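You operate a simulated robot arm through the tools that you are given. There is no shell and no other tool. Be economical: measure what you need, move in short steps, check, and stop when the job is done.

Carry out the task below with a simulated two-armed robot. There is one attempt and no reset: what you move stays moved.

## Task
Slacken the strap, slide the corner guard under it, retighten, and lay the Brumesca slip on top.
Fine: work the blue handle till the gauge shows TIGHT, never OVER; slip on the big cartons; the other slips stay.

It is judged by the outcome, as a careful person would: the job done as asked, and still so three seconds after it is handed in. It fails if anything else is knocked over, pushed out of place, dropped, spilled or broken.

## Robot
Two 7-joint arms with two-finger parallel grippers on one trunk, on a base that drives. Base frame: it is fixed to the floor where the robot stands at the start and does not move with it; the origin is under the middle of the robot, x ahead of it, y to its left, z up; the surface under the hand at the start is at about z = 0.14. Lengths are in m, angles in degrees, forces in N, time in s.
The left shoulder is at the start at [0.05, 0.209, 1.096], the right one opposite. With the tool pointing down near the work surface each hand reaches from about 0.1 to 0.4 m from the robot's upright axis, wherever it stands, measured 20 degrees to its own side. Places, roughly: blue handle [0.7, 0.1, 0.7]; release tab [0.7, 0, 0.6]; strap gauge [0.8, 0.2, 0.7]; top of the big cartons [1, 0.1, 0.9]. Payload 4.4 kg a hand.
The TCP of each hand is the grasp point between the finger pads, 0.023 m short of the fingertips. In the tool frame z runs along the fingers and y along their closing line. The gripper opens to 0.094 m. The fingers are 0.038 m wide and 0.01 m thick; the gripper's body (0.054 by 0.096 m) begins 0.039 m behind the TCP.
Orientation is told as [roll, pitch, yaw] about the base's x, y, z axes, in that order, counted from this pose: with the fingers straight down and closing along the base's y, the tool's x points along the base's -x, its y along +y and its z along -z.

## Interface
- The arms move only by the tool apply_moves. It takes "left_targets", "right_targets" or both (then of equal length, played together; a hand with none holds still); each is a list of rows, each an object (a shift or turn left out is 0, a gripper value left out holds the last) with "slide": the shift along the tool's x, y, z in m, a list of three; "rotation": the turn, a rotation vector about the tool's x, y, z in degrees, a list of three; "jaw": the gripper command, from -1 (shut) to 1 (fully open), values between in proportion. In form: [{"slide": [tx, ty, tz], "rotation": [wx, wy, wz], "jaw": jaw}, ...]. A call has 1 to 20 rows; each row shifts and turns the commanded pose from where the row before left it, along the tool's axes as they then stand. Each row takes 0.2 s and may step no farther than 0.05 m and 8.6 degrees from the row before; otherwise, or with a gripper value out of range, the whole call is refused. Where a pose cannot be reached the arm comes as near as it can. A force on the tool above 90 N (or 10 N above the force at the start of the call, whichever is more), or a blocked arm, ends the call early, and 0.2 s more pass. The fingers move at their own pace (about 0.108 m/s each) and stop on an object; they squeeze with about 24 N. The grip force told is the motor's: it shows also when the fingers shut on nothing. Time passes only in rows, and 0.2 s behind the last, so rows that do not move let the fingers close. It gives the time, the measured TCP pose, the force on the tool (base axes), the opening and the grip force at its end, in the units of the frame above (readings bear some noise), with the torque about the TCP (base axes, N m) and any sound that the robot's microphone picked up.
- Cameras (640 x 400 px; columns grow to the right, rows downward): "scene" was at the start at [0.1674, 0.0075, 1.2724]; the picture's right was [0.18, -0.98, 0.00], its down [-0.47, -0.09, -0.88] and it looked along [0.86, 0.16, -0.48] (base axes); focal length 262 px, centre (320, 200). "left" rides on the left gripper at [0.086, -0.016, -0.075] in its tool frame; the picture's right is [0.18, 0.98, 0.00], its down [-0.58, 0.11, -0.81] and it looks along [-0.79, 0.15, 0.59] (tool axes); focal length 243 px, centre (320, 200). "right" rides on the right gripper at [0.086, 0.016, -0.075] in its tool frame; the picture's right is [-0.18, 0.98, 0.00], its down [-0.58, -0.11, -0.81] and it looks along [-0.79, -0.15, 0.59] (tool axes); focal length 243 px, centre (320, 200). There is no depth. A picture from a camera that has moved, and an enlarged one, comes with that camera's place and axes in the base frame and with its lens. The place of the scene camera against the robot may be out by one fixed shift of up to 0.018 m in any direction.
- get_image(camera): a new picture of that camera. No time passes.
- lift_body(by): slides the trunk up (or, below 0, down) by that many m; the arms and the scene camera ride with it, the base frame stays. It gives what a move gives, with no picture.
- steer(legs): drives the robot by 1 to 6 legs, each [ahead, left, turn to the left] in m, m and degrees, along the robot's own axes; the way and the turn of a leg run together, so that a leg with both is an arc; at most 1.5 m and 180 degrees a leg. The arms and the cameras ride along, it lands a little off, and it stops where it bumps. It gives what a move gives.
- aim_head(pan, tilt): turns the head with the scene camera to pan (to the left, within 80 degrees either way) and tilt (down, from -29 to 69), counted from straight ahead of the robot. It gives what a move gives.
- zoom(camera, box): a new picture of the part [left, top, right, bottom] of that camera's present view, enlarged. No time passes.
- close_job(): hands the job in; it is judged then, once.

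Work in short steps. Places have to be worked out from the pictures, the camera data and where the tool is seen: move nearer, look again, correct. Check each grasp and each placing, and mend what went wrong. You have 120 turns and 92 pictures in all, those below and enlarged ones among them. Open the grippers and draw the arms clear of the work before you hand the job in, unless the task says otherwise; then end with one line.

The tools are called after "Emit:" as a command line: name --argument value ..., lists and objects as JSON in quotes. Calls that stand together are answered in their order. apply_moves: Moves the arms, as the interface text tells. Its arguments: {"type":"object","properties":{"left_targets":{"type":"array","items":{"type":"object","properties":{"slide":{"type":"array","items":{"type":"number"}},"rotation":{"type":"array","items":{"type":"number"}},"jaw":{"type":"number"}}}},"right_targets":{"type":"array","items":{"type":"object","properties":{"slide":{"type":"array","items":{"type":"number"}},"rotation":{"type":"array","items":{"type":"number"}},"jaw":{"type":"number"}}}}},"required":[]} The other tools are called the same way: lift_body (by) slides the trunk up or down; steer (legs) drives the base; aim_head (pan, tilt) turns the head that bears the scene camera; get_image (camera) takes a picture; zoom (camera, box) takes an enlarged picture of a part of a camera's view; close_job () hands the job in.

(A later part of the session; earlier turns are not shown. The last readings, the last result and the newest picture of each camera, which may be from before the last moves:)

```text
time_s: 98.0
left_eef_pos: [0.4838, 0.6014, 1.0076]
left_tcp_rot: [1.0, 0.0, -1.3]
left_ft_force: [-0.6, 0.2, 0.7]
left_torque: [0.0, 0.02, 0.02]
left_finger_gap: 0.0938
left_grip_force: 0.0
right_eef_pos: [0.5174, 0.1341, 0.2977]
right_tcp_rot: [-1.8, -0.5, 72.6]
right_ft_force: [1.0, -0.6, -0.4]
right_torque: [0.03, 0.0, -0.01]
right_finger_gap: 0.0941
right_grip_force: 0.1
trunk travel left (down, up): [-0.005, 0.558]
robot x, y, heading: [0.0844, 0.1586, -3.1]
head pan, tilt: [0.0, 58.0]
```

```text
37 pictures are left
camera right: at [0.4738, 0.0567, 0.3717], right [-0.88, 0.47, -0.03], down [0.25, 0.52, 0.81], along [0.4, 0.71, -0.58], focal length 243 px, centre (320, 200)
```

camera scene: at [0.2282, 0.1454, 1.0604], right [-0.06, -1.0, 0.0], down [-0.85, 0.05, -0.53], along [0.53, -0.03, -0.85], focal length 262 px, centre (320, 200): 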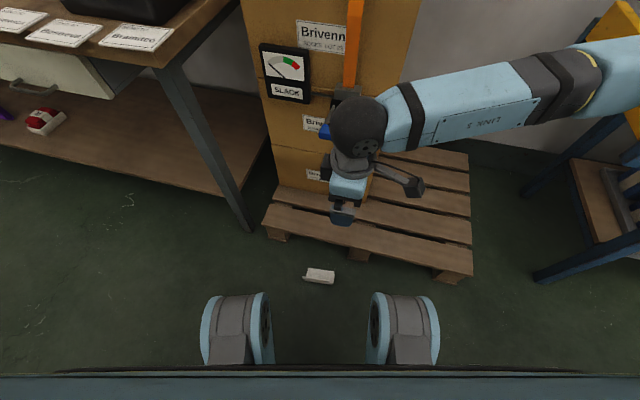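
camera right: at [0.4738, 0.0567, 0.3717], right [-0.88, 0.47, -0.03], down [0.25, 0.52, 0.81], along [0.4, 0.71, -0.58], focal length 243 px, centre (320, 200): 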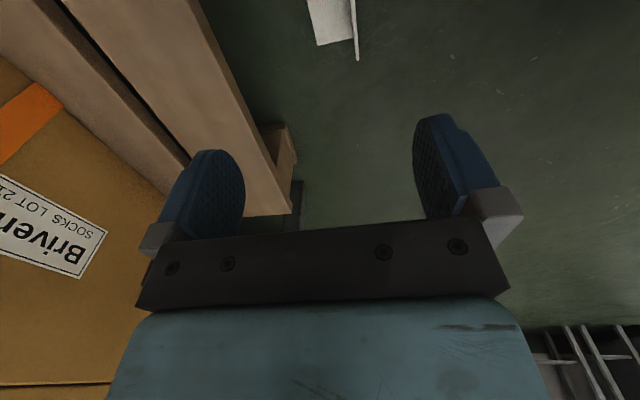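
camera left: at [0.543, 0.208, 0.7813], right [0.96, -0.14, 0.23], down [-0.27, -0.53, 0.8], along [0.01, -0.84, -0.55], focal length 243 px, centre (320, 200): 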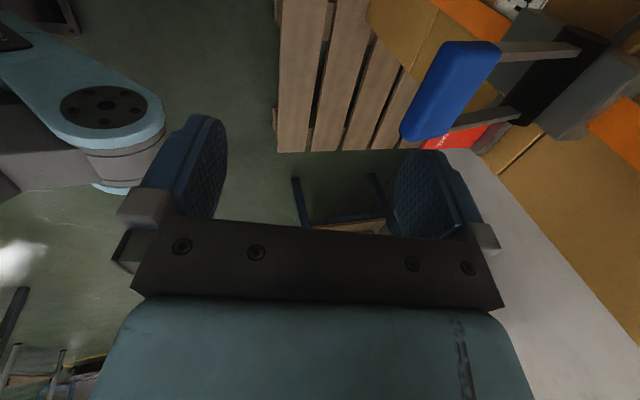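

The flange line from this view passes ≈(0.496, 0.148); my hand is ~25 mm too far forward. I correct and go down to z≈0.12.

Emit:
apply_moves --right_targets '[{"slide": [-0.006, 0.025, 0]}, {"slide": [0, 0, 0.045]}, {"slide": [0, 0, 0.045]}, {"slide": [0, 0, 0.045]}, {"slide": [0, 0, 0.04]}]'

Emit:
get_image --camera "right"

Emit:
zoom --camera "scene" --box '[250, 220, 390, 308]'

```text
time_s: 99.2
left_eef_pos: [0.4833, 0.6033, 1.0084]
left_tcp_rot: [1.0, 0.1, -1.3]
left_ft_force: [1.9, -0.3, 0.1]
left_torque: [0.02, 0.04, 0.0]
left_finger_gap: 0.094
left_grip_force: 0.1
right_eef_pos: [0.4927, 0.1402, 0.1454]
right_tcp_rot: [-1.8, -0.6, 72.5]
right_ft_force: [-0.3, -0.5, 0.4]
right_torque: [0.0, 0.02, -0.01]
right_finger_gap: 0.094
right_grip_force: 0.0
right hand out of reach, approached as far as the arm can: row 5
trunk travel left (down, up): [-0.005, 0.558]
robot x, y, heading: [0.0801, 0.1608, -3.4]
head pan, tilt: [0.0, 58.0]
```

```text
36 pictures are left
camera right: at [0.4512, 0.0624, 0.2182], right [-0.88, 0.47, -0.03], down [0.25, 0.52, 0.81], along [0.4, 0.71, -0.58], focal length 243 px, centre (320, 200)
```

right: 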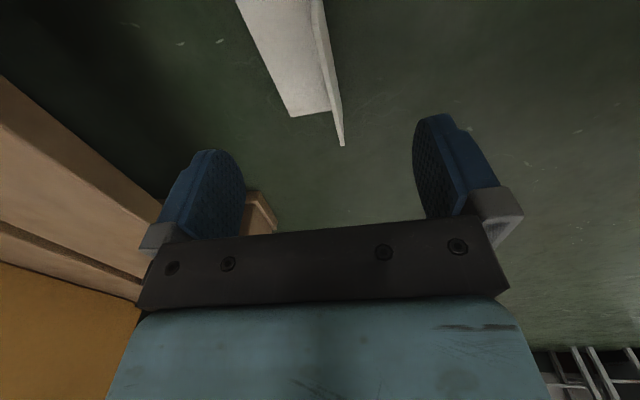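

```text
4.55 times, centred on (320, 264) of scene
camera zoom: at [0.2284, 0.1449, 1.0604], right [-0.06, -1.0, 0.0], down [-0.85, 0.05, -0.53], along [0.53, -0.03, -0.85], focal length 1193 px, centre (320, -91)
```

zoom: 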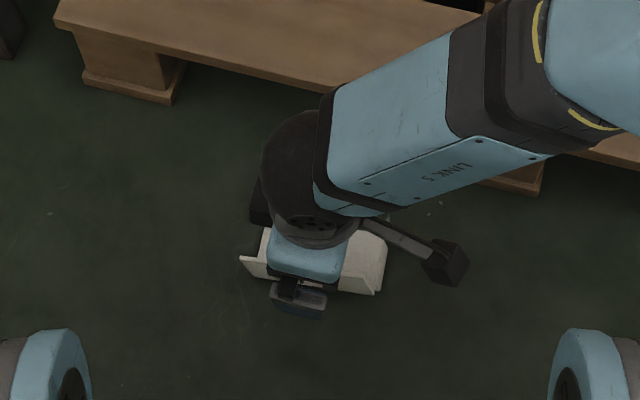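

The jaws straddle the flange but the arm is at its reach limit (0.41 m). I draw the hand back 6 cm and drive the base forward 6 cm.

Emit:
apply_moves --right_targets '[{"slide": [0, 0.03, 0]}, {"slide": [0, 0.03, 0]}]'

Emit:
steer --legs '[[0.06, 0.0, 0]]'

Emit:
apply_moves --right_targets '[{"slide": [0, 0, 0.02]}, {"slide": [0, 0, 0.015]}]'

Emit:
get_image --camera "right"

```text
time_s: 99.7
left_eef_pos: [0.4842, 0.6037, 1.0065]
left_tcp_rot: [1.0, 0.1, -1.3]
left_ft_force: [0.1, -0.7, -0.9]
left_torque: [-0.04, -0.01, -0.02]
left_finger_gap: 0.0942
left_grip_force: 0.0
right_eef_pos: [0.4846, 0.1614, 0.1501]
right_tcp_rot: [-2.8, -2.3, 71.7]
right_ft_force: [33.0, 62.7, -36.1]
right_torque: [-2.86, -0.61, -3.68]
right_finger_gap: 0.0899
right_grip_force: 0.1
trunk travel left (down, up): [-0.005, 0.558]
robot x, y, heading: [0.0824, 0.1603, -3.4]
head pan, tilt: [0.0, 58.0]
stopped in row 2 (right hand): the force on the tool passed its limit at 114 N (the readings are from after the stop); the commanded pose is now the measured one
```

```text
time_s: 100.4
left_eef_pos: [0.486, 0.6036, 1.0075]
left_tcp_rot: [1.0, 0.1, -1.3]
left_ft_force: [-0.1, 0.5, -0.8]
left_torque: [-0.03, -0.01, -0.01]
left_finger_gap: 0.0939
left_grip_force: 0.0
right_eef_pos: [0.4885, 0.1735, 0.1572]
right_tcp_rot: [-2.9, -3.5, 71.3]
right_ft_force: [9.6, 19.0, -3.0]
right_torque: [-0.84, 0.29, -1.11]
right_finger_gap: 0.0919
right_grip_force: 0.1
trunk travel left (down, up): [-0.005, 0.558]
robot x, y, heading: [0.0832, 0.1615, -3.6]
head pan, tilt: [0.0, 58.0]
stopped in leg 1: the force on the tool passed its limit at 104 N (the readings are from after the stop); the commanded pose is now the measured one
```

```text
time_s: 101.0
left_eef_pos: [0.4848, 0.6013, 1.0092]
left_tcp_rot: [1.1, 0.0, -1.3]
left_ft_force: [-0.3, 0.4, -0.2]
left_torque: [0.02, 0.03, 0.02]
left_finger_gap: 0.0939
left_grip_force: 0.1
right_eef_pos: [0.4958, 0.1636, 0.1296]
right_tcp_rot: [-3.4, -3.0, 71.3]
right_ft_force: [-0.5, -0.3, -0.4]
right_torque: [-0.02, -0.02, -0.01]
right_finger_gap: 0.094
right_grip_force: 0.0
right hand out of reach, approached as far as the arm can: row 2
trunk travel left (down, up): [-0.005, 0.558]
robot x, y, heading: [0.082, 0.164, -3.6]
head pan, tilt: [0.0, 58.0]
```

```text
34 pictures are left
camera right: at [0.4479, 0.085, 0.1974], right [-0.87, 0.49, -0.05], down [0.23, 0.49, 0.84], along [0.44, 0.72, -0.54], focal length 243 px, centre (320, 200)
```

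right: 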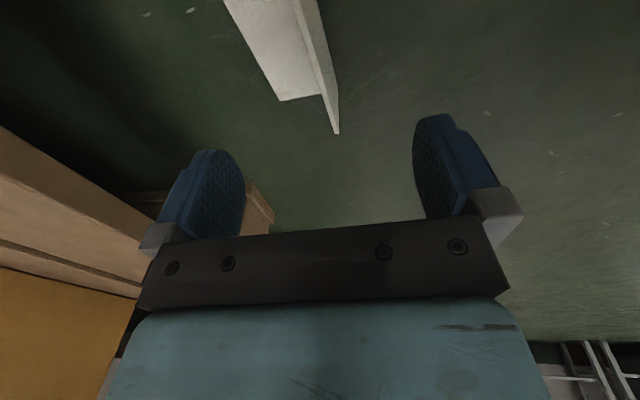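

The knees make this approach too tight at the reach limit. Better: raise the hand and turn the robot left ~60°, so the guard sits beside its right leg, close to the right shoulder, with an easy wrist yaw.

Emit:
apply_moves --right_targets '[{"slide": [0, 0, -0.045]}, {"slide": [0, 0, -0.045]}, {"slide": [0, 0, -0.045]}, {"slide": [0, 0, -0.045]}, {"slide": [0, 0, -0.045]}, {"slide": [0, 0, -0.045]}, {"slide": [0, 0, -0.045]}, {"slide": [0, 0, -0.045]}, {"slide": [0, 0, -0.045]}, {"slide": [0, 0, -0.045]}]'

Emit:
steer --legs '[[0, 0, 46]]'

Emit:
aim_head --pan -50 --tilt 60

Emit:
get_image --camera "scene"

```text
time_s: 101.3
left_eef_pos: [0.4841, 0.6037, 1.0076]
left_tcp_rot: [1.1, 0.0, -1.3]
left_ft_force: [-0.3, -1.0, 0.2]
left_torque: [0.01, -0.01, 0.01]
left_finger_gap: 0.0941
left_grip_force: 0.0
right_eef_pos: [0.4911, 0.1865, 0.1617]
right_tcp_rot: [-3.0, -4.9, 71.4]
right_ft_force: [3.3, 2.5, 0.7]
right_torque: [-0.04, 0.27, -0.08]
right_finger_gap: 0.0926
right_grip_force: 0.0
trunk travel left (down, up): [-0.005, 0.558]
robot x, y, heading: [0.0853, 0.159, -3.3]
head pan, tilt: [0.0, 58.0]
stopped in row 1 (right hand): the force on the tool passed its limit at 131 N (the readings are from after the stop); the commanded pose is now the measured one
```

```text
time_s: 103.8
left_eef_pos: [0.0433, 0.7578, 1.0072]
left_tcp_rot: [1.1, 0.2, 45.0]
left_ft_force: [0.1, 0.1, -0.4]
left_torque: [0.0, -0.01, 0.0]
left_finger_gap: 0.0939
left_grip_force: 0.1
right_eef_pos: [0.3485, 0.4724, 0.1617]
right_tcp_rot: [-2.9, -4.9, 117.6]
right_ft_force: [3.1, 6.1, -0.9]
right_torque: [-0.26, 0.13, -0.08]
right_finger_gap: 0.0916
right_grip_force: 0.0
trunk travel left (down, up): [-0.005, 0.558]
robot x, y, heading: [0.0812, 0.1598, 42.9]
head pan, tilt: [0.0, 58.0]
```

```text
time_s: 105.0
left_eef_pos: [0.0437, 0.7577, 1.0075]
left_tcp_rot: [1.0, 0.1, 44.9]
left_ft_force: [-0.4, 0.1, -0.2]
left_torque: [0.01, 0.02, 0.03]
left_finger_gap: 0.094
left_grip_force: 0.0
right_eef_pos: [0.3481, 0.4735, 0.1619]
right_tcp_rot: [-2.9, -5.0, 117.7]
right_ft_force: [1.5, 6.5, 0.3]
right_torque: [-0.33, 0.07, -0.23]
right_finger_gap: 0.0921
right_grip_force: 0.1
trunk travel left (down, up): [-0.005, 0.558]
robot x, y, heading: [0.0833, 0.1648, 42.7]
head pan, tilt: [-50.0, 60.0]
```

```text
33 pictures are left
camera scene: at [0.2093, 0.1912, 1.0581], right [-0.12, -0.99, 0.0], down [-0.86, 0.11, -0.5], along [0.5, -0.06, -0.87], focal length 262 px, centre (320, 200)
```

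scene: 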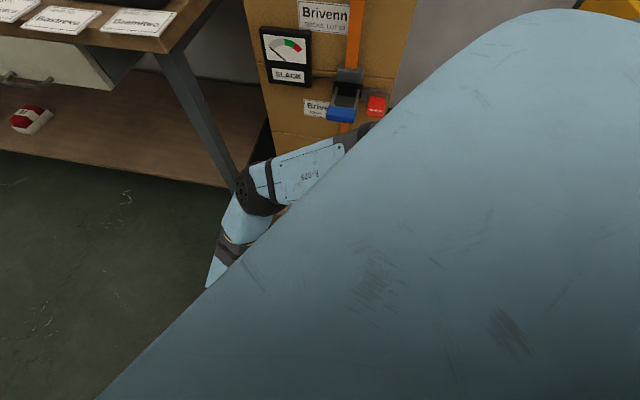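

The blocked finger was against the robot's own base front. I move the hand forward off it, then up, and check.

Emit:
apply_moves --right_targets '[{"slide": [-0.012, -0.045, 0]}, {"slide": [0, 0, -0.045]}, {"slide": [0, 0, -0.045]}, {"slide": [0, 0, -0.045]}, {"slide": [0, 0, -0.045]}, {"slide": [0, 0, -0.045]}, {"slide": [0, 0, -0.045]}, {"slide": [0, 0, -0.045]}, {"slide": [0, 0, -0.045]}, {"slide": [0, 0, -0.045]}, {"slide": [0, 0, -0.045]}]'

```text
time_s: 107.4
left_eef_pos: [0.0429, 0.7577, 1.0074]
left_tcp_rot: [1.0, 0.1, 44.9]
left_ft_force: [-0.3, 0.3, -0.1]
left_torque: [-0.03, 0.0, 0.01]
left_finger_gap: 0.0941
left_grip_force: 0.0
right_eef_pos: [0.3705, 0.4513, 0.613]
right_tcp_rot: [-2.9, -5.0, 117.7]
right_ft_force: [0.3, -0.1, -0.3]
right_torque: [0.01, -0.01, -0.01]
right_finger_gap: 0.0942
right_grip_force: 0.0
right hand out of reach, approached as far as the arm can: row 1
trunk travel left (down, up): [-0.005, 0.558]
robot x, y, heading: [0.0833, 0.1588, 43.1]
head pan, tilt: [-50.0, 60.0]
```

Free. Now I unwind the right wrist to neutral and swing the hand out to the robot's right side.

Emit:
apply_moves --right_targets '[{"rotation": [0, 0, 8]}, {"rotation": [0, 0, 8]}, {"rotation": [0, 0, 8]}, {"rotation": [0, 0, 8]}, {"rotation": [0, 0, 8]}, {"rotation": [0, 0, 8]}, {"rotation": [0, 0, 8]}, {"rotation": [0, 0, 8]}, {"rotation": [0, 0, 8]}, {"rotation": [0, 0, 2.7]}, {"slide": [0.0, -0.045, 0]}, {"slide": [0.0, -0.045, 0]}, {"slide": [0.0, -0.045, 0]}, {"slide": [0.0, -0.045, 0]}, {"slide": [0.0, -0.045, 0]}]'

Emit:
steer --legs '[[0, 0, 47]]'

```text
time_s: 110.6
left_eef_pos: [0.0265, 0.7693, 0.9997]
left_tcp_rot: [-0.1, 0.0, 45.6]
left_ft_force: [-0.5, 0.0, 0.2]
left_torque: [0.01, 0.02, -0.03]
left_finger_gap: 0.0937
left_grip_force: 0.0
right_eef_pos: [0.5066, 0.3014, 0.6005]
right_tcp_rot: [3.2, -4.0, 44.3]
right_ft_force: [0.3, 0.1, -0.1]
right_torque: [0.0, -0.01, 0.0]
right_finger_gap: 0.0939
right_grip_force: 0.1
trunk travel left (down, up): [-0.005, 0.558]
robot x, y, heading: [0.0808, 0.1634, 43.4]
head pan, tilt: [-50.0, 60.0]
```

```text
time_s: 111.4
left_eef_pos: [0.0198, 0.7626, 1.0059]
left_tcp_rot: [0.6, -0.2, 45.9]
left_ft_force: [-0.4, 0.6, 0.5]
left_torque: [0.02, -0.03, 0.02]
left_finger_gap: 0.0937
left_grip_force: 0.1
right_eef_pos: [0.5057, 0.3022, 0.6024]
right_tcp_rot: [3.6, -4.4, 44.6]
right_ft_force: [0.3, -0.6, 0.6]
right_torque: [-0.04, -0.03, 0.03]
right_finger_gap: 0.0942
right_grip_force: 0.1
trunk travel left (down, up): [-0.005, 0.558]
robot x, y, heading: [0.0803, 0.1677, 44.0]
head pan, tilt: [-50.0, 60.0]
stopped in leg 1: the robot was blocked; the commanded pose is now the measured one
```

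Turning was blocked; I look before anything else.

Emit:
aim_head --pan -55 --tilt 35

Emit:
get_image --camera "scene"

```text
time_s: 112.3
left_eef_pos: [0.0199, 0.7642, 1.003]
left_tcp_rot: [0.2, -0.1, 46.0]
left_ft_force: [0.1, 0.4, -0.2]
left_torque: [-0.01, 0.02, 0.0]
left_finger_gap: 0.0941
left_grip_force: 0.0
right_eef_pos: [0.5055, 0.3008, 0.6015]
right_tcp_rot: [3.6, -4.3, 44.6]
right_ft_force: [-0.2, 0.1, 0.1]
right_torque: [-0.03, -0.02, 0.01]
right_finger_gap: 0.094
right_grip_force: 0.0
trunk travel left (down, up): [-0.005, 0.558]
robot x, y, heading: [0.079, 0.1663, 43.9]
head pan, tilt: [-55.0, 35.0]
```

```text
32 pictures are left
camera scene: at [0.2149, 0.1902, 1.0937], right [-0.19, -0.98, 0.0], down [-0.55, 0.11, -0.83], along [0.81, -0.16, -0.56], focal length 262 px, centre (320, 200)
```

scene: 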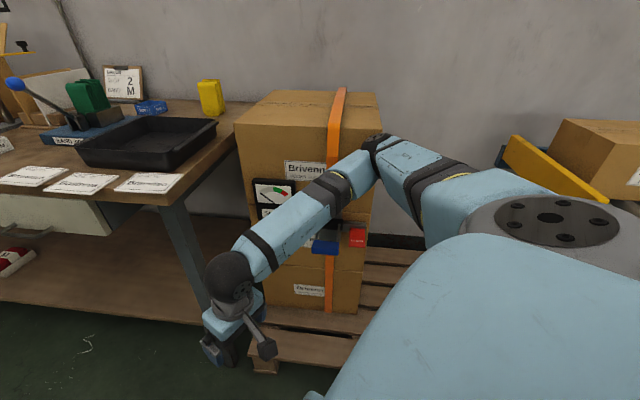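

The right elbow is against the box front. I back away diagonally before turning further.

Emit:
steer --legs '[[-0.25, 0, 0]]'

Emit:
aim_head --pan -60 --tilt 45

Emit:
get_image --camera "scene"

```text
time_s: 112.9
left_eef_pos: [0.0201, 0.7615, 1.0043]
left_tcp_rot: [0.5, -0.1, 45.9]
left_ft_force: [-0.4, 0.8, 0.5]
left_torque: [-0.01, 0.0, 0.01]
left_finger_gap: 0.094
left_grip_force: 0.1
right_eef_pos: [0.5039, 0.3023, 0.6032]
right_tcp_rot: [3.7, -4.6, 44.6]
right_ft_force: [0.5, -0.4, 0.0]
right_torque: [0.01, 0.0, -0.01]
right_finger_gap: 0.0936
right_grip_force: 0.1
trunk travel left (down, up): [-0.005, 0.558]
robot x, y, heading: [0.0795, 0.1648, 43.9]
head pan, tilt: [-55.0, 35.0]
stopped in leg 1: the robot was blocked; the commanded pose is now the measured one
```

```text
time_s: 113.7
left_eef_pos: [0.0194, 0.7623, 1.0048]
left_tcp_rot: [0.5, -0.1, 45.9]
left_ft_force: [0.6, -0.5, 0.0]
left_torque: [-0.01, -0.02, 0.04]
left_finger_gap: 0.094
left_grip_force: 0.1
right_eef_pos: [0.5039, 0.3012, 0.6014]
right_tcp_rot: [3.7, -4.5, 44.7]
right_ft_force: [0.5, 0.0, -0.2]
right_torque: [0.0, -0.02, -0.02]
right_finger_gap: 0.0942
right_grip_force: 0.1
trunk travel left (down, up): [-0.005, 0.558]
robot x, y, heading: [0.0793, 0.166, 43.9]
head pan, tilt: [-60.0, 45.0]
```

```text
31 pictures are left
camera scene: at [0.2071, 0.1832, 1.0786], right [-0.28, -0.96, 0.0], down [-0.67, 0.19, -0.72], along [0.69, -0.2, -0.7], focal length 262 px, centre (320, 200)
```

scene: 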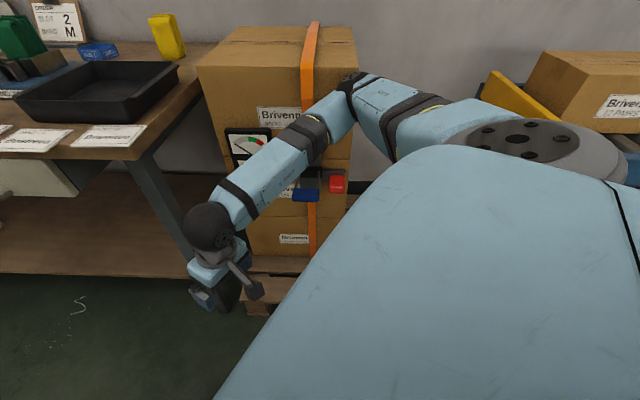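

Even backing is blocked, so something is wedged (perhaps the base's corner against the guard or pallet, or the forearm on the handle). I undo the last turn gently.

Emit:
steer --legs '[[0, 0, -12]]'

```text
time_s: 114.8
left_eef_pos: [0.1563, 0.7564, 1.0066]
left_tcp_rot: [1.1, 0.1, 33.5]
left_ft_force: [-0.2, 0.2, 0.3]
left_torque: [0.02, -0.02, -0.01]
left_finger_gap: 0.0944
left_grip_force: 0.2
right_eef_pos: [0.5276, 0.2045, 0.5972]
right_tcp_rot: [4.2, -4.0, 32.2]
right_ft_force: [0.0, -0.4, 0.5]
right_torque: [0.0, 0.01, 0.03]
right_finger_gap: 0.0938
right_grip_force: 0.0
trunk travel left (down, up): [-0.005, 0.558]
robot x, y, heading: [0.071, 0.1656, 31.2]
head pan, tilt: [-60.0, 45.0]
```

Free again. I drive straight away from the box face by 0.3 m and look.

Emit:
steer --legs '[[-0.19, 0.23, 0]]'

Emit:
aim_head --pan -50 --tilt 45

Emit:
get_image --camera "scene"

```text
time_s: 117.5
left_eef_pos: [-0.1291, 0.8559, 1.0075]
left_tcp_rot: [1.1, 0.1, 33.5]
left_ft_force: [-0.7, -0.8, -0.8]
left_torque: [-0.03, -0.01, 0.01]
left_finger_gap: 0.0939
left_grip_force: 0.0
right_eef_pos: [0.2407, 0.3033, 0.598]
right_tcp_rot: [4.2, -4.1, 32.2]
right_ft_force: [-0.4, -0.3, -0.4]
right_torque: [-0.01, 0.02, -0.02]
right_finger_gap: 0.0943
right_grip_force: 0.0
trunk travel left (down, up): [-0.005, 0.558]
robot x, y, heading: [-0.2115, 0.2643, 31.5]
head pan, tilt: [-60.0, 45.0]
```

```text
time_s: 118.2
left_eef_pos: [-0.129, 0.8545, 1.0072]
left_tcp_rot: [1.1, 0.1, 33.4]
left_ft_force: [0.3, -0.2, -0.3]
left_torque: [0.02, 0.01, -0.02]
left_finger_gap: 0.0939
left_grip_force: 0.0
right_eef_pos: [0.241, 0.3033, 0.5978]
right_tcp_rot: [4.3, -4.2, 32.1]
right_ft_force: [-0.9, 0.3, -0.6]
right_torque: [0.02, -0.02, 0.01]
right_finger_gap: 0.0937
right_grip_force: 0.0
trunk travel left (down, up): [-0.005, 0.558]
robot x, y, heading: [-0.2094, 0.2668, 31.5]
head pan, tilt: [-50.0, 45.0]
```

```text
30 pictures are left
camera scene: at [-0.063, 0.2645, 1.0775], right [-0.32, -0.95, 0.0], down [-0.67, 0.23, -0.71], along [0.67, -0.23, -0.71], focal length 262 px, centre (320, 200)
```

scene: 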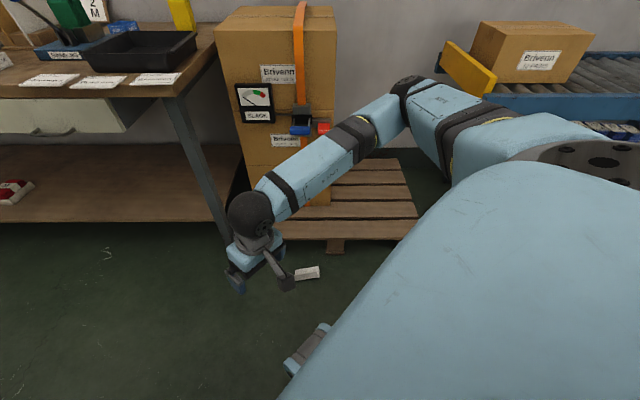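

The guard hasn't moved and the box looks fine. I turn the robot parallel to the box front here in free space, then put the right hand down beside the robot's right leg.

Emit:
steer --legs '[[0, 0, 39.5]]'

Emit:
apply_moves --right_targets '[{"slide": [0, -0.045, 0], "rotation": [4, 0, 0]}, {"slide": [0, -0.045, 0], "rotation": [0, 4, 0]}, {"slide": [0, -0.045, 0]}, {"slide": [0, -0.045, 0]}, {"slide": [0, -0.045, 0]}, {"slide": [0.045, 0, 0]}, {"slide": [0.045, 0, 0]}, {"slide": [0.045, 0, 0]}, {"slide": [0.045, 0, 0]}, {"slide": [0.045, 0, 0]}, {"slide": [0.045, 0, 0]}]'

```text
time_s: 120.5
left_eef_pos: [-0.5231, 0.7707, 1.0078]
left_tcp_rot: [1.1, 0.1, 73.0]
left_ft_force: [0.4, 0.8, -0.6]
left_torque: [-0.02, -0.03, 0.01]
left_finger_gap: 0.094
left_grip_force: 0.0
right_eef_pos: [0.1134, 0.58, 0.5974]
right_tcp_rot: [4.2, -4.1, 71.5]
right_ft_force: [0.5, 1.0, -0.7]
right_torque: [-0.01, 0.03, 0.0]
right_finger_gap: 0.094
right_grip_force: 0.1
trunk travel left (down, up): [-0.005, 0.558]
robot x, y, heading: [-0.2061, 0.2629, 70.7]
head pan, tilt: [-50.0, 45.0]
```

```text
time_s: 122.9
left_eef_pos: [-0.5235, 0.7702, 1.0073]
left_tcp_rot: [1.1, 0.2, 73.0]
left_ft_force: [0.7, 0.2, 0.1]
left_torque: [0.01, 0.01, -0.01]
left_finger_gap: 0.0941
left_grip_force: 0.2
right_eef_pos: [0.2808, 0.2657, 0.5581]
right_tcp_rot: [0.2, -0.2, 71.7]
right_ft_force: [-0.4, -0.4, -0.1]
right_torque: [0.02, 0.0, -0.01]
right_finger_gap: 0.0941
right_grip_force: 0.1
right hand out of reach, approached as far as the arm can: row 9, 10, 11
trunk travel left (down, up): [-0.005, 0.558]
robot x, y, heading: [-0.2091, 0.2656, 70.9]
head pan, tilt: [-50.0, 45.0]
```

Hand is at F0.16, L−0.46 in the robot frame. I descend here in free space to z≈0.06 to test reach, with nothing beneath.

Emit:
apply_moves --right_targets '[{"slide": [0, 0, 0.045]}, {"slide": [0, 0, 0.045]}, {"slide": [0, 0, 0.045]}, {"slide": [0, 0.01, 0.04]}, {"slide": [0.0, 0.01, 0.04]}, {"slide": [0.01, 0.01, 0.04]}, {"slide": [0.01, 0, 0.045]}, {"slide": [0.01, 0, 0.045]}, {"slide": [0, 0, 0.045]}, {"slide": [0, 0, 0.045]}, {"slide": [0, 0, 0.045]}, {"slide": [0, 0, 0.02]}]'

```text
time_s: 125.5
left_eef_pos: [-0.5238, 0.7706, 1.0076]
left_tcp_rot: [1.1, 0.1, 72.9]
left_ft_force: [0.1, 0.4, 0.4]
left_torque: [0.02, 0.01, 0.0]
left_finger_gap: 0.0939
left_grip_force: 0.0
right_eef_pos: [0.2415, 0.25, 0.0557]
right_tcp_rot: [0.3, -0.2, 71.6]
right_ft_force: [0.2, -0.2, 0.0]
right_torque: [0.02, -0.01, 0.01]
right_finger_gap: 0.094
right_grip_force: 0.1
trunk travel left (down, up): [-0.005, 0.558]
robot x, y, heading: [-0.2045, 0.2634, 71.1]
head pan, tilt: [-50.0, 45.0]
```

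Floor reach works here. I raise to clear the flange, then drive sideways so the hand comes over the guard, stopping short by 5 cm to check.

Emit:
apply_moves --right_targets '[{"slide": [0, 0, -0.045]}, {"slide": [0, 0, -0.045]}]'

Emit:
steer --legs '[[-0.02, -0.27, 0]]'

Emit:
get_image --camera "right"

```text
time_s: 126.1
left_eef_pos: [-0.5245, 0.7699, 1.0081]
left_tcp_rot: [1.2, 0.1, 73.0]
left_ft_force: [0.0, 0.6, -1.3]
left_torque: [0.0, -0.01, -0.02]
left_finger_gap: 0.0942
left_grip_force: 0.1
right_eef_pos: [0.2417, 0.2483, 0.1456]
right_tcp_rot: [0.3, -0.2, 71.7]
right_ft_force: [0.3, -0.8, 0.2]
right_torque: [0.0, -0.01, -0.04]
right_finger_gap: 0.094
right_grip_force: 0.1
trunk travel left (down, up): [-0.005, 0.558]
robot x, y, heading: [-0.2066, 0.2629, 70.9]
head pan, tilt: [-50.0, 45.0]
```

```text
time_s: 129.1
left_eef_pos: [-0.2753, 0.6627, 1.0084]
left_tcp_rot: [1.1, 0.1, 73.1]
left_ft_force: [0.0, 0.1, 0.1]
left_torque: [-0.02, -0.01, -0.03]
left_finger_gap: 0.0939
left_grip_force: 0.0
right_eef_pos: [0.4911, 0.1429, 0.1465]
right_tcp_rot: [0.3, -0.1, 71.7]
right_ft_force: [0.1, 0.2, -0.6]
right_torque: [0.01, 0.03, 0.05]
right_finger_gap: 0.0937
right_grip_force: 0.0
trunk travel left (down, up): [-0.005, 0.558]
robot x, y, heading: [0.0417, 0.1602, 71.2]
head pan, tilt: [-50.0, 45.0]
```

```text
29 pictures are left
camera right: at [0.4497, 0.0647, 0.2201], right [-0.88, 0.48, 0.0], down [0.29, 0.51, 0.81], along [0.39, 0.71, -0.59], focal length 243 px, centre (320, 200)
```

right: 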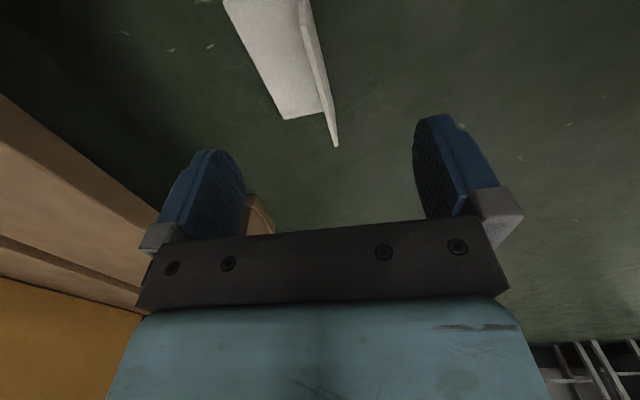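

The flange lies right between the fingers. I descend to z≈0.056 and close.

Emit:
apply_moves --right_targets '[{"slide": [0, 0, 0.045]}, {"slide": [0, 0, 0.03]}, {"slide": [0, 0, 0.014]}, {"jaw": -1}, {}, {}, {}]'

```text
time_s: 130.7
left_eef_pos: [-0.2748, 0.6636, 1.0062]
left_tcp_rot: [1.0, 0.1, 73.0]
left_ft_force: [-0.2, 0.1, 0.2]
left_torque: [0.0, 0.02, -0.03]
left_finger_gap: 0.0937
left_grip_force: 0.1
right_eef_pos: [0.491, 0.1426, 0.0575]
right_tcp_rot: [0.2, -0.1, 71.7]
right_ft_force: [0.5, 0.3, 0.0]
right_torque: [0.01, -0.01, -0.01]
right_finger_gap: 0.0031
right_grip_force: 24.1
trunk travel left (down, up): [-0.005, 0.558]
robot x, y, heading: [0.0411, 0.155, 70.8]
head pan, tilt: [-50.0, 45.0]
```

Gap 3.1 mm under force: the flange is gripped. I lift it and drive back to the open space, then look.

Emit:
apply_moves --right_targets '[{"slide": [0, 0, -0.04]}, {"slide": [0, 0, -0.045]}, {"slide": [0, 0, -0.045]}, {"slide": [0, 0, -0.045]}]'

Emit:
steer --legs '[[0, 0.35, 0]]'

Emit:
get_image --camera "right"

```text
time_s: 131.7
left_eef_pos: [-0.2745, 0.6626, 1.0065]
left_tcp_rot: [1.1, 0.2, 73.0]
left_ft_force: [0.4, 0.3, -0.2]
left_torque: [0.01, 0.01, 0.0]
left_finger_gap: 0.094
left_grip_force: 0.2
right_eef_pos: [0.489, 0.1393, 0.2306]
right_tcp_rot: [0.2, -0.1, 71.7]
right_ft_force: [0.9, -0.5, 0.0]
right_torque: [0.02, 0.03, 0.02]
right_finger_gap: 0.0032
right_grip_force: 24.6
trunk travel left (down, up): [-0.005, 0.558]
robot x, y, heading: [0.0404, 0.1607, 71.1]
head pan, tilt: [-50.0, 45.0]
```

```text
time_s: 135.3
left_eef_pos: [-0.6098, 0.7756, 1.0071]
left_tcp_rot: [1.1, 0.1, 73.2]
left_ft_force: [-0.4, 0.7, 0.5]
left_torque: [-0.01, -0.03, 0.03]
left_finger_gap: 0.0937
left_grip_force: 0.0
right_eef_pos: [0.1567, 0.2559, 0.2305]
right_tcp_rot: [0.1, 0.0, 72.0]
right_ft_force: [0.0, 0.1, -0.1]
right_torque: [0.03, 0.03, 0.01]
right_finger_gap: 0.0029
right_grip_force: 23.4
trunk travel left (down, up): [-0.005, 0.558]
robot x, y, heading: [-0.293, 0.2748, 71.2]
head pan, tilt: [-50.0, 45.0]
```

```text
28 pictures are left
camera right: at [0.1161, 0.1781, 0.3041], right [-0.88, 0.48, 0.0], down [0.29, 0.52, 0.81], along [0.38, 0.71, -0.59], focal length 243 px, centre (320, 200)
```

right: 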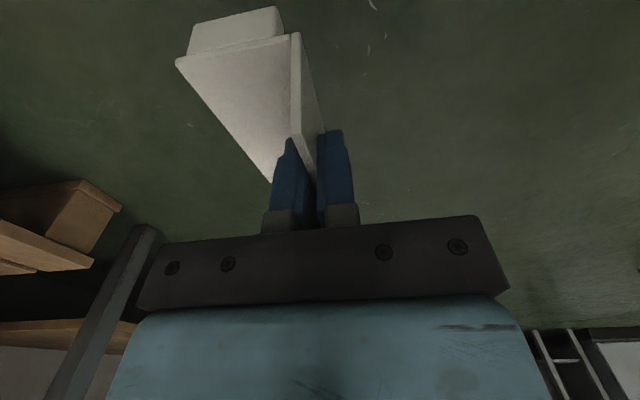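

The guard is held well; its fin is at the robot-side end under the leaf. Next, raise trunk, bring the right hand up in front, then roll it to point left for a face-to-face handoff.

Emit:
lift_body --by 0.17

Emit:
apply_moves --right_targets '[{"slide": [-0.02, 0, -0.045]}, {"slide": [-0.02, 0, -0.045]}, {"slide": [-0.02, 0, -0.045]}, {"slide": [-0.02, 0, -0.045]}, {"slide": [-0.02, 0, -0.045]}, {"slide": [-0.02, 0, -0.045]}, {"slide": [-0.02, 0, -0.045]}, {"slide": [-0.02, 0, -0.045]}, {"slide": [-0.02, 0, -0.045]}, {"slide": [-0.02, 0, -0.045]}, {"slide": [-0.03, 0.02, -0.03]}, {"slide": [-0.03, 0.03, 0]}, {"slide": [0, 0.04, 0]}]'

Emit:
apply_moves --right_targets '[{"rotation": [-8, 0, 0]}, {"rotation": [-8, 0, 0]}, {"rotation": [-8, 0, 0]}, {"rotation": [-8, 0, 0]}, {"rotation": [-8, 0, 0]}, {"rotation": [-8, 0, 0]}, {"rotation": [-8, 0, 0]}, {"rotation": [-8, 0, 0]}, {"rotation": [-8, 0, 0]}, {"rotation": [-8, 0, 0]}, {"rotation": [-8, 0, 0]}, {"rotation": [-2, 0, 0]}]'

```text
time_s: 137.2
left_eef_pos: [-0.6114, 0.7753, 1.1772]
left_tcp_rot: [1.1, 0.1, 73.3]
left_ft_force: [0.4, -1.0, -0.3]
left_torque: [0.04, 0.01, -0.01]
left_finger_gap: 0.0939
left_grip_force: 0.0
right_eef_pos: [0.1571, 0.2561, 0.3991]
right_tcp_rot: [0.2, -0.1, 72.0]
right_ft_force: [-0.2, -0.4, -0.6]
right_torque: [-0.01, 0.03, -0.01]
right_finger_gap: 0.0028
right_grip_force: 23.9
trunk travel left (down, up): [-0.175, 0.388]
robot x, y, heading: [-0.2942, 0.2722, 70.8]
head pan, tilt: [-50.0, 45.0]
```

```text
time_s: 140.0
left_eef_pos: [-0.6106, 0.7768, 1.1771]
left_tcp_rot: [1.1, 0.0, 73.3]
left_ft_force: [0.7, -0.5, 0.2]
left_torque: [0.01, 0.04, 0.02]
left_finger_gap: 0.094
left_grip_force: 0.1
right_eef_pos: [0.152, 0.5315, 0.8836]
right_tcp_rot: [0.2, -0.2, 71.9]
right_ft_force: [-0.1, 0.3, -0.9]
right_torque: [-0.02, 0.04, 0.0]
right_finger_gap: 0.0033
right_grip_force: 24.2
trunk travel left (down, up): [-0.175, 0.388]
robot x, y, heading: [-0.2941, 0.2695, 71.1]
head pan, tilt: [-50.0, 45.0]
```

```text
time_s: 142.6
left_eef_pos: [-0.6103, 0.7749, 1.1764]
left_tcp_rot: [1.1, 0.1, 73.2]
left_ft_force: [-0.5, 0.4, 1.0]
left_torque: [0.02, 0.01, 0.02]
left_finger_gap: 0.0941
left_grip_force: 0.1
right_eef_pos: [0.1543, 0.5286, 0.8801]
right_tcp_rot: [90.3, -0.1, 71.9]
right_ft_force: [0.3, -0.4, -1.3]
right_torque: [0.02, -0.03, -0.03]
right_finger_gap: 0.0031
right_grip_force: 23.8
trunk travel left (down, up): [-0.175, 0.388]
robot x, y, heading: [-0.2918, 0.2721, 71.3]
head pan, tilt: [-50.0, 45.0]
```

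Right hand now points left. I rotate it about its own axis so the fin end goes down, and bring it toward the middle.

Emit:
apply_moves --right_targets '[{"slide": [0, 0, 0.04]}, {"slide": [0, 0, 0.04]}, {"slide": [0, 0, 0.04]}, {"slide": [0, 0, 0.04]}, {"slide": [0, 0, 0.04]}, {"rotation": [0, 0, -8]}, {"rotation": [0, 0, -8]}, {"rotation": [0, 0, -8]}, {"rotation": [0, 0, -8]}, {"rotation": [0, 0, -8]}, {"rotation": [0, 0, -8]}, {"rotation": [0, 0, -8]}, {"rotation": [0, 0, -8]}, {"rotation": [0, 0, -8]}, {"rotation": [0, 0, -8]}, {"rotation": [0, 0, -8]}, {"rotation": [0, 0, -2]}]'

Emit:
aim_head --pan 0 --tilt 50

Emit:
get_image --camera "scene"

```text
time_s: 145.2
left_eef_pos: [-0.6159, 0.7784, 1.1782]
left_tcp_rot: [0.6, 0.3, 73.5]
left_ft_force: [0.7, -0.1, -0.5]
left_torque: [-0.02, 0.03, 0.02]
left_finger_gap: 0.0941
left_grip_force: 0.1
right_eef_pos: [-0.022, 0.5595, 0.8831]
right_tcp_rot: [80.9, -28.5, 78.1]
right_ft_force: [0.4, 0.1, -0.5]
right_torque: [0.0, 0.09, 0.01]
right_finger_gap: 0.0031
right_grip_force: 24.1
right hand out of reach, approached as far as the arm can: row 9, 10, 11, 12
trunk travel left (down, up): [-0.175, 0.388]
robot x, y, heading: [-0.2939, 0.2691, 71.3]
head pan, tilt: [-50.0, 45.0]
stopped in row 12 (right hand): the arm was blocked; the commanded pose is now the measured one
```

```text
time_s: 146.3
left_eef_pos: [-0.618, 0.7762, 1.1794]
left_tcp_rot: [0.7, 0.0, 73.2]
left_ft_force: [1.4, 0.3, 0.3]
left_torque: [0.0, 0.0, -0.03]
left_finger_gap: 0.094
left_grip_force: 0.0
right_eef_pos: [-0.0226, 0.5582, 0.8859]
right_tcp_rot: [80.7, -28.8, 78.1]
right_ft_force: [-0.3, -0.3, 0.5]
right_torque: [0.0, 0.0, 0.02]
right_finger_gap: 0.0031
right_grip_force: 24.1
trunk travel left (down, up): [-0.175, 0.388]
robot x, y, heading: [-0.2935, 0.2714, 71.5]
head pan, tilt: [0.0, 50.0]
```

```text
27 pictures are left
camera scene: at [-0.2421, 0.3995, 1.2449], right [0.95, -0.32, 0.01], down [-0.24, -0.73, -0.64], along [0.21, 0.61, -0.76], focal length 262 px, centre (320, 200)
```

scene: 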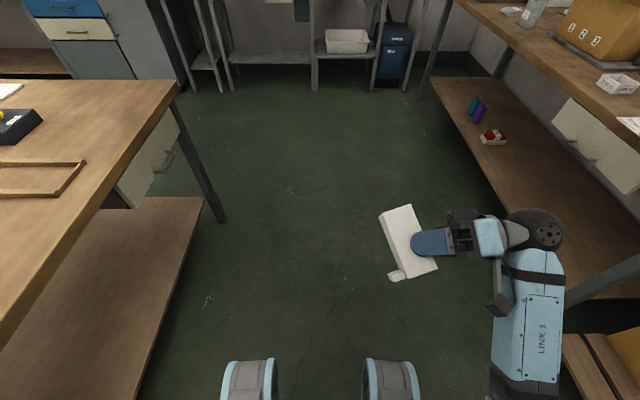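

The right wrist stops at about 28° of that rotation, which is fine if the left can supply the rest. I test the left hand: point right and rotate about its axis, away from the guard.

Emit:
apply_moves --left_targets '[{"slide": [0, -0.03, 0.04]}, {"slide": [0, -0.03, 0.04]}, {"slide": [0, -0.03, 0.04]}, {"rotation": [8, 0, 0]}, {"rotation": [8, 0, 0]}, {"rotation": [8, 0, 0]}, {"rotation": [8, 0, 0]}, {"rotation": [8, 0, 0]}, {"rotation": [8, 0, 0]}, {"rotation": [8, 0, 0]}, {"rotation": [8, 0, 0]}, {"rotation": [8, 0, 0]}, {"rotation": [8, 0, 0]}, {"rotation": [8, 0, 0]}]'

Emit:
apply_moves --left_targets '[{"rotation": [0, 0, -8]}, {"rotation": [0, 0, -8]}, {"rotation": [0, 0, -8]}, {"rotation": [0, 0, -8]}, {"rotation": [0, 0, -8]}, {"rotation": [0, 0, -8]}, {"rotation": [0, 0, -8]}]'

```text
time_s: 149.5
left_eef_pos: [-0.548, 0.7442, 1.0176]
left_tcp_rot: [-80.1, 7.7, 74.7]
left_ft_force: [0.3, -0.2, 0.2]
left_torque: [0.0, 0.02, 0.01]
left_finger_gap: 0.0936
left_grip_force: 0.1
left hand out of reach, approached as far as the arm can: row 13, 14
right_eef_pos: [-0.0257, 0.5598, 0.8904]
right_tcp_rot: [80.0, -28.8, 78.5]
right_ft_force: [-0.3, -0.2, -0.6]
right_torque: [0.02, 0.0, -0.01]
right_finger_gap: 0.0032
right_grip_force: 24.0
trunk travel left (down, up): [-0.175, 0.388]
robot x, y, heading: [-0.2941, 0.2715, 71.2]
head pan, tilt: [0.0, 50.0]
stopped in row 14 (left hand): the arm was blocked; the commanded pose is now the measured one
```

```text
time_s: 151.1
left_eef_pos: [-0.5473, 0.7449, 1.0179]
left_tcp_rot: [-68.5, 62.2, 92.7]
left_ft_force: [-0.4, -0.3, 0.3]
left_torque: [0.03, 0.0, 0.03]
left_finger_gap: 0.0943
left_grip_force: 0.1
right_eef_pos: [-0.0255, 0.5593, 0.8914]
right_tcp_rot: [80.4, -28.9, 78.3]
right_ft_force: [0.5, -0.4, -1.2]
right_torque: [0.0, 0.0, 0.01]
right_finger_gap: 0.0031
right_grip_force: 24.4
trunk travel left (down, up): [-0.175, 0.388]
robot x, y, heading: [-0.2915, 0.2719, 71.2]
head pan, tilt: [0.0, 50.0]
```

The left reaches the needed pose. By geometry, the fin should be at robot-frame (0.32, −0.12, 0.84), which matches the picture (predicted px 391,272 vs seen 397,275). I move the right hand 10 cm forward for space, fine-turn the left by 21° and bring it to a pre-grasp point.

Emit:
apply_moves --right_targets '[{"slide": [-0.0289, -0.0164, -0.0014]}, {"slide": [-0.0289, -0.0164, -0.0014]}, {"slide": [-0.0289, -0.0164, -0.0014]}, {}, {}, {}, {}, {}, {}]' --left_targets '[{"rotation": [7.1, 0, -0.6]}, {"rotation": [7.1, 0, -0.6]}, {"rotation": [7.1, 0, -0.7]}, {"slide": [-0.01, 0.0199, 0.0386]}, {"slide": [-0.01, 0.0199, 0.0386]}, {"slide": [-0.01, 0.0199, 0.0386]}, {"slide": [-0.01, 0.0199, 0.0386]}, {"slide": [-0.01, 0.0199, 0.0386]}, {"slide": [-0.01, 0.0199, 0.0386]}]'

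Emit:
get_image --camera "scene"

Emit:
get_image --camera "left"

```text
time_s: 153.1
left_eef_pos: [-0.4494, 0.6784, 0.9756]
left_tcp_rot: [-87.2, 63.7, 95.1]
left_ft_force: [-0.1, 0.5, 0.7]
left_torque: [0.02, 0.01, -0.02]
left_finger_gap: 0.0942
left_grip_force: 0.1
left hand out of reach, approached as far as the arm can: row 5, 6, 7, 8, 9
right_eef_pos: [0.0137, 0.6504, 0.8886]
right_tcp_rot: [81.2, -28.7, 77.9]
right_ft_force: [0.4, 0.4, -0.8]
right_torque: [0.0, 0.0, 0.0]
right_finger_gap: 0.0028
right_grip_force: 24.3
right hand out of reach, approached as far as the arm can: row 3
trunk travel left (down, up): [-0.175, 0.388]
robot x, y, heading: [-0.2893, 0.2752, 71.6]
head pan, tilt: [0.0, 50.0]
```

```text
26 pictures are left
camera scene: at [-0.235, 0.399, 1.2406], right [0.95, -0.32, 0.0], down [-0.25, -0.73, -0.64], along [0.21, 0.61, -0.77], focal length 262 px, centre (320, 200)
```

scene: 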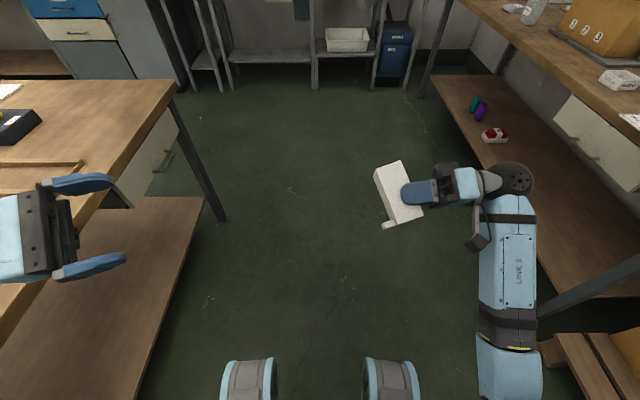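

```text
25 pictures are left
camera left: at [-0.5224, 0.6511, 1.0623], right [0.04, -0.96, -0.27], down [-0.82, 0.12, -0.55], along [0.56, 0.24, -0.79], focal length 243 px, centre (320, 200)
```

left: 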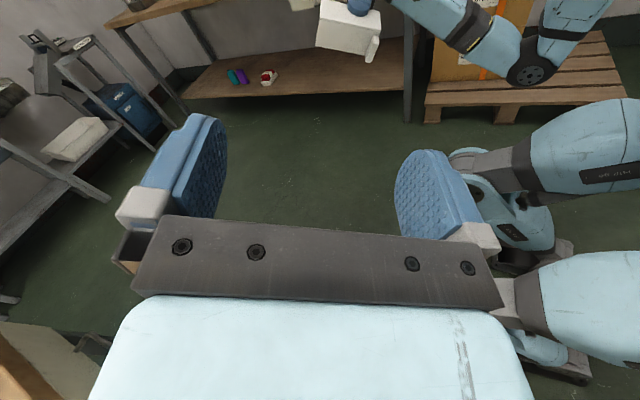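

The left arm stops at L≈0.28, so I bring the right hand (with the guard) further left instead, and raise both a bit relative to the shoulders' comfort.

Emit:
apply_moves --right_targets '[{"slide": [-0.0049, 0.0048, 0.0445]}, {"slide": [-0.0049, 0.0048, 0.0445]}, {"slide": [-0.0049, 0.0048, 0.0445]}, {"slide": [-0.0049, 0.0048, 0.0445]}]' --left_targets '[{"slide": [0, 0, 0.03]}, {"slide": [0, 0, 0.03]}, {}, {}]'

```text
time_s: 154.1
left_eef_pos: [-0.446, 0.6843, 0.9853]
left_tcp_rot: [-87.3, 63.8, 95.0]
left_ft_force: [-0.2, 0.4, -0.1]
left_torque: [-0.01, 0.01, -0.01]
left_finger_gap: 0.0939
left_grip_force: 0.1
left hand out of reach, approached as far as the arm can: row 1, 2
right_eef_pos: [-0.1577, 0.7078, 0.8899]
right_tcp_rot: [81.2, -28.9, 77.8]
right_ft_force: [0.2, -0.5, -0.6]
right_torque: [0.01, 0.03, 0.0]
right_finger_gap: 0.0029
right_grip_force: 24.1
trunk travel left (down, up): [-0.175, 0.388]
robot x, y, heading: [-0.2933, 0.2717, 71.1]
head pan, tilt: [0.0, 50.0]
```

The right hand has plenty of leftward range. I therefore keep the left hand still (its orientation matches the fin exactly) and bring the guard to it: first to a pre-grasp 10 cm off.

Emit:
apply_moves --right_targets '[{"slide": [-0.0101, 0.0319, 0.0195]}, {"slide": [-0.0101, 0.0319, 0.0195]}, {"slide": [-0.0101, 0.0319, 0.0195]}, {"slide": [-0.0101, 0.0319, 0.0195]}, {"slide": [-0.0101, 0.0319, 0.0195]}]'

Emit:
get_image --camera "left"

Emit:
get_image --camera "scene"

```text
time_s: 155.3
left_eef_pos: [-0.4461, 0.6845, 0.9871]
left_tcp_rot: [-87.3, 63.7, 95.0]
left_ft_force: [0.0, 0.3, -0.2]
left_torque: [-0.01, 0.0, 0.01]
left_finger_gap: 0.0943
left_grip_force: 0.1
right_eef_pos: [-0.2785, 0.7087, 1.0406]
right_tcp_rot: [81.2, -28.8, 78.0]
right_ft_force: [-0.3, -0.2, 0.1]
right_torque: [0.02, -0.01, 0.0]
right_finger_gap: 0.0032
right_grip_force: 23.5
trunk travel left (down, up): [-0.175, 0.388]
robot x, y, heading: [-0.2912, 0.2682, 71.3]
head pan, tilt: [0.0, 50.0]
```

```text
24 pictures are left
camera left: at [-0.5187, 0.6572, 1.073], right [0.04, -0.96, -0.27], down [-0.82, 0.12, -0.55], along [0.57, 0.24, -0.79], focal length 243 px, centre (320, 200)
```

left: 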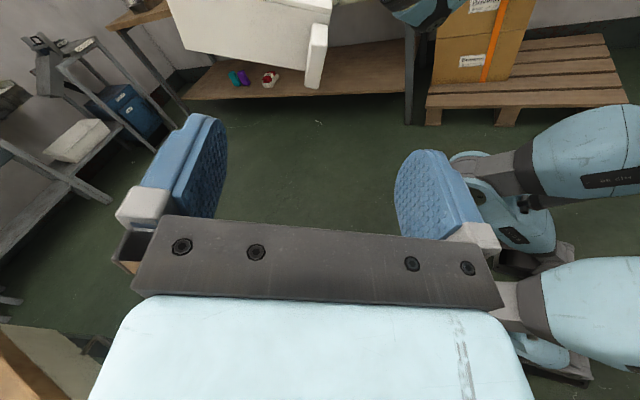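

```text
23 pictures are left
camera scene: at [-0.2356, 0.399, 1.2405], right [0.95, -0.32, 0.0], down [-0.25, -0.73, -0.64], along [0.21, 0.61, -0.77], focal length 262 px, centre (320, 200)
```

scene: 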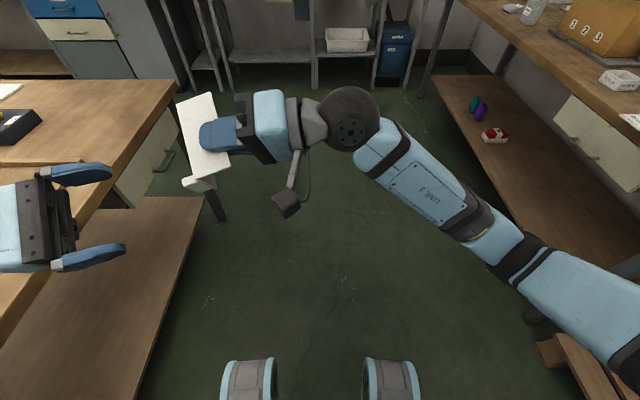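

The fin points between the left fingers, well centred. I advance the guard 9 cm along the left hand's axis and check.

Emit:
apply_moves --right_targets '[{"slide": [0.0062, 0.0089, 0.0279]}, {"slide": [0.0062, 0.0089, 0.0279]}, {"slide": [0.0062, 0.0089, 0.0279]}]'

Emit:
get_image --camera "left"

```text
time_s: 156.1
left_eef_pos: [-0.446, 0.6837, 0.9868]
left_tcp_rot: [-87.4, 63.7, 94.9]
left_ft_force: [-0.2, -0.6, -0.1]
left_torque: [0.01, -0.01, 0.02]
left_finger_gap: 0.0938
left_grip_force: 0.0
right_eef_pos: [-0.3696, 0.7034, 1.0422]
right_tcp_rot: [81.1, -28.9, 77.8]
right_ft_force: [-0.7, 0.9, -0.6]
right_torque: [0.0, -0.02, 0.03]
right_finger_gap: 0.0027
right_grip_force: 23.9
trunk travel left (down, up): [-0.175, 0.388]
robot x, y, heading: [-0.2916, 0.2722, 71.2]
head pan, tilt: [0.0, 50.0]
```

```text
22 pictures are left
camera left: at [-0.5188, 0.6573, 1.073], right [0.04, -0.96, -0.27], down [-0.82, 0.12, -0.55], along [0.57, 0.24, -0.79], focal length 243 px, centre (320, 200)
```

left: 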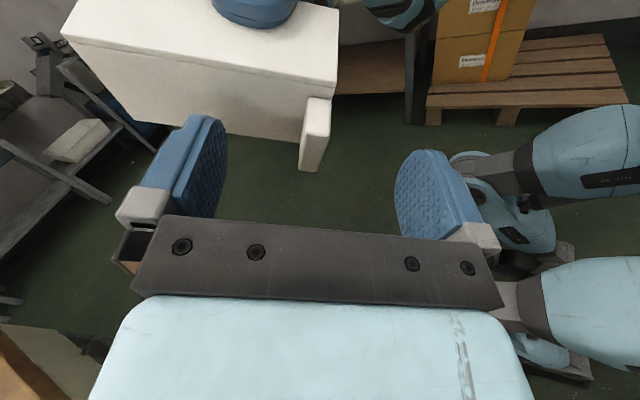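

Triangulated, the fin's tip is now level with the left fingertips and centred. I advance 20 mm more and close the left jaws.

Emit:
apply_moves --right_targets '[{"slide": [0.0042, 0.006, 0.0186]}, {}, {}, {}, {}, {}]' --left_targets '[{}, {}, {"jaw": -1}, {}, {}, {}]'

Emit:
get_image --camera "left"

```text
time_s: 157.5
left_eef_pos: [-0.4457, 0.6841, 0.9867]
left_tcp_rot: [-87.3, 63.7, 95.1]
left_ft_force: [18.0, 4.8, 4.2]
left_torque: [-0.23, 0.36, 0.31]
left_finger_gap: 0.011
left_grip_force: 24.0
right_eef_pos: [-0.3906, 0.7018, 1.0426]
right_tcp_rot: [81.2, -28.8, 77.9]
right_ft_force: [-17.2, -4.2, -5.1]
right_torque: [0.1, 0.28, -0.38]
right_finger_gap: 0.0032
right_grip_force: 24.0
trunk travel left (down, up): [-0.175, 0.388]
robot x, y, heading: [-0.2911, 0.2714, 71.2]
head pan, tilt: [0.0, 50.0]
```

```text
21 pictures are left
camera left: at [-0.518, 0.6569, 1.0734], right [0.04, -0.96, -0.27], down [-0.82, 0.12, -0.55], along [0.56, 0.24, -0.79], focal length 243 px, centre (320, 200)
```

left: 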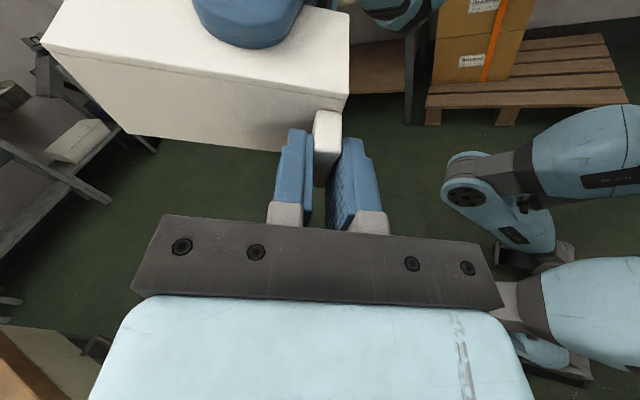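

The left hand holds the fin (11 mm). I open the right and retreat it along its own axis.

Emit:
apply_moves --right_targets '[{"jaw": 0.3}, {}, {}, {"slide": [0, 0, -0.03]}, {"slide": [0, 0, -0.04]}, {"slide": [0, 0, -0.045]}, {"slide": [0, 0, -0.045]}, {"slide": [0, 0, -0.045]}, {"slide": [0, 0, -0.045]}]'

Emit:
get_image --camera "left"

```text
time_s: 159.5
left_eef_pos: [-0.4458, 0.6833, 0.9881]
left_tcp_rot: [-87.2, 63.7, 95.1]
left_ft_force: [0.4, 0.0, -0.3]
left_torque: [-0.03, 0.0, -0.01]
left_finger_gap: 0.0112
left_grip_force: 23.8
right_eef_pos: [-0.151, 0.6327, 1.0753]
right_tcp_rot: [81.4, -28.8, 77.9]
right_ft_force: [0.2, -0.7, 0.4]
right_torque: [0.02, 0.01, 0.01]
right_finger_gap: 0.0609
right_grip_force: 0.0
trunk travel left (down, up): [-0.175, 0.388]
robot x, y, heading: [-0.2911, 0.2686, 71.2]
head pan, tilt: [0.0, 50.0]
```

```text
20 pictures are left
camera left: at [-0.5176, 0.6566, 1.0736], right [0.04, -0.96, -0.27], down [-0.82, 0.12, -0.55], along [0.56, 0.24, -0.79], focal length 243 px, centre (320, 200)
```

left: 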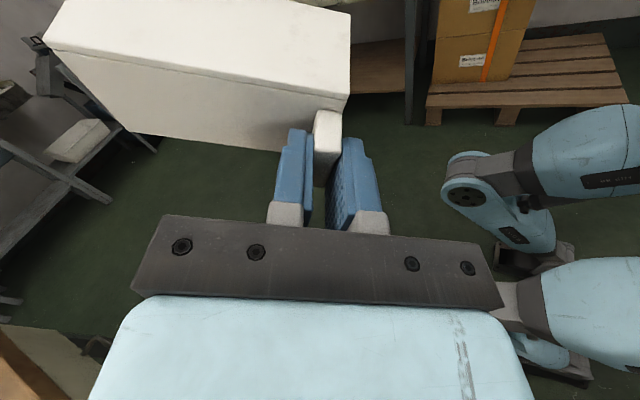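

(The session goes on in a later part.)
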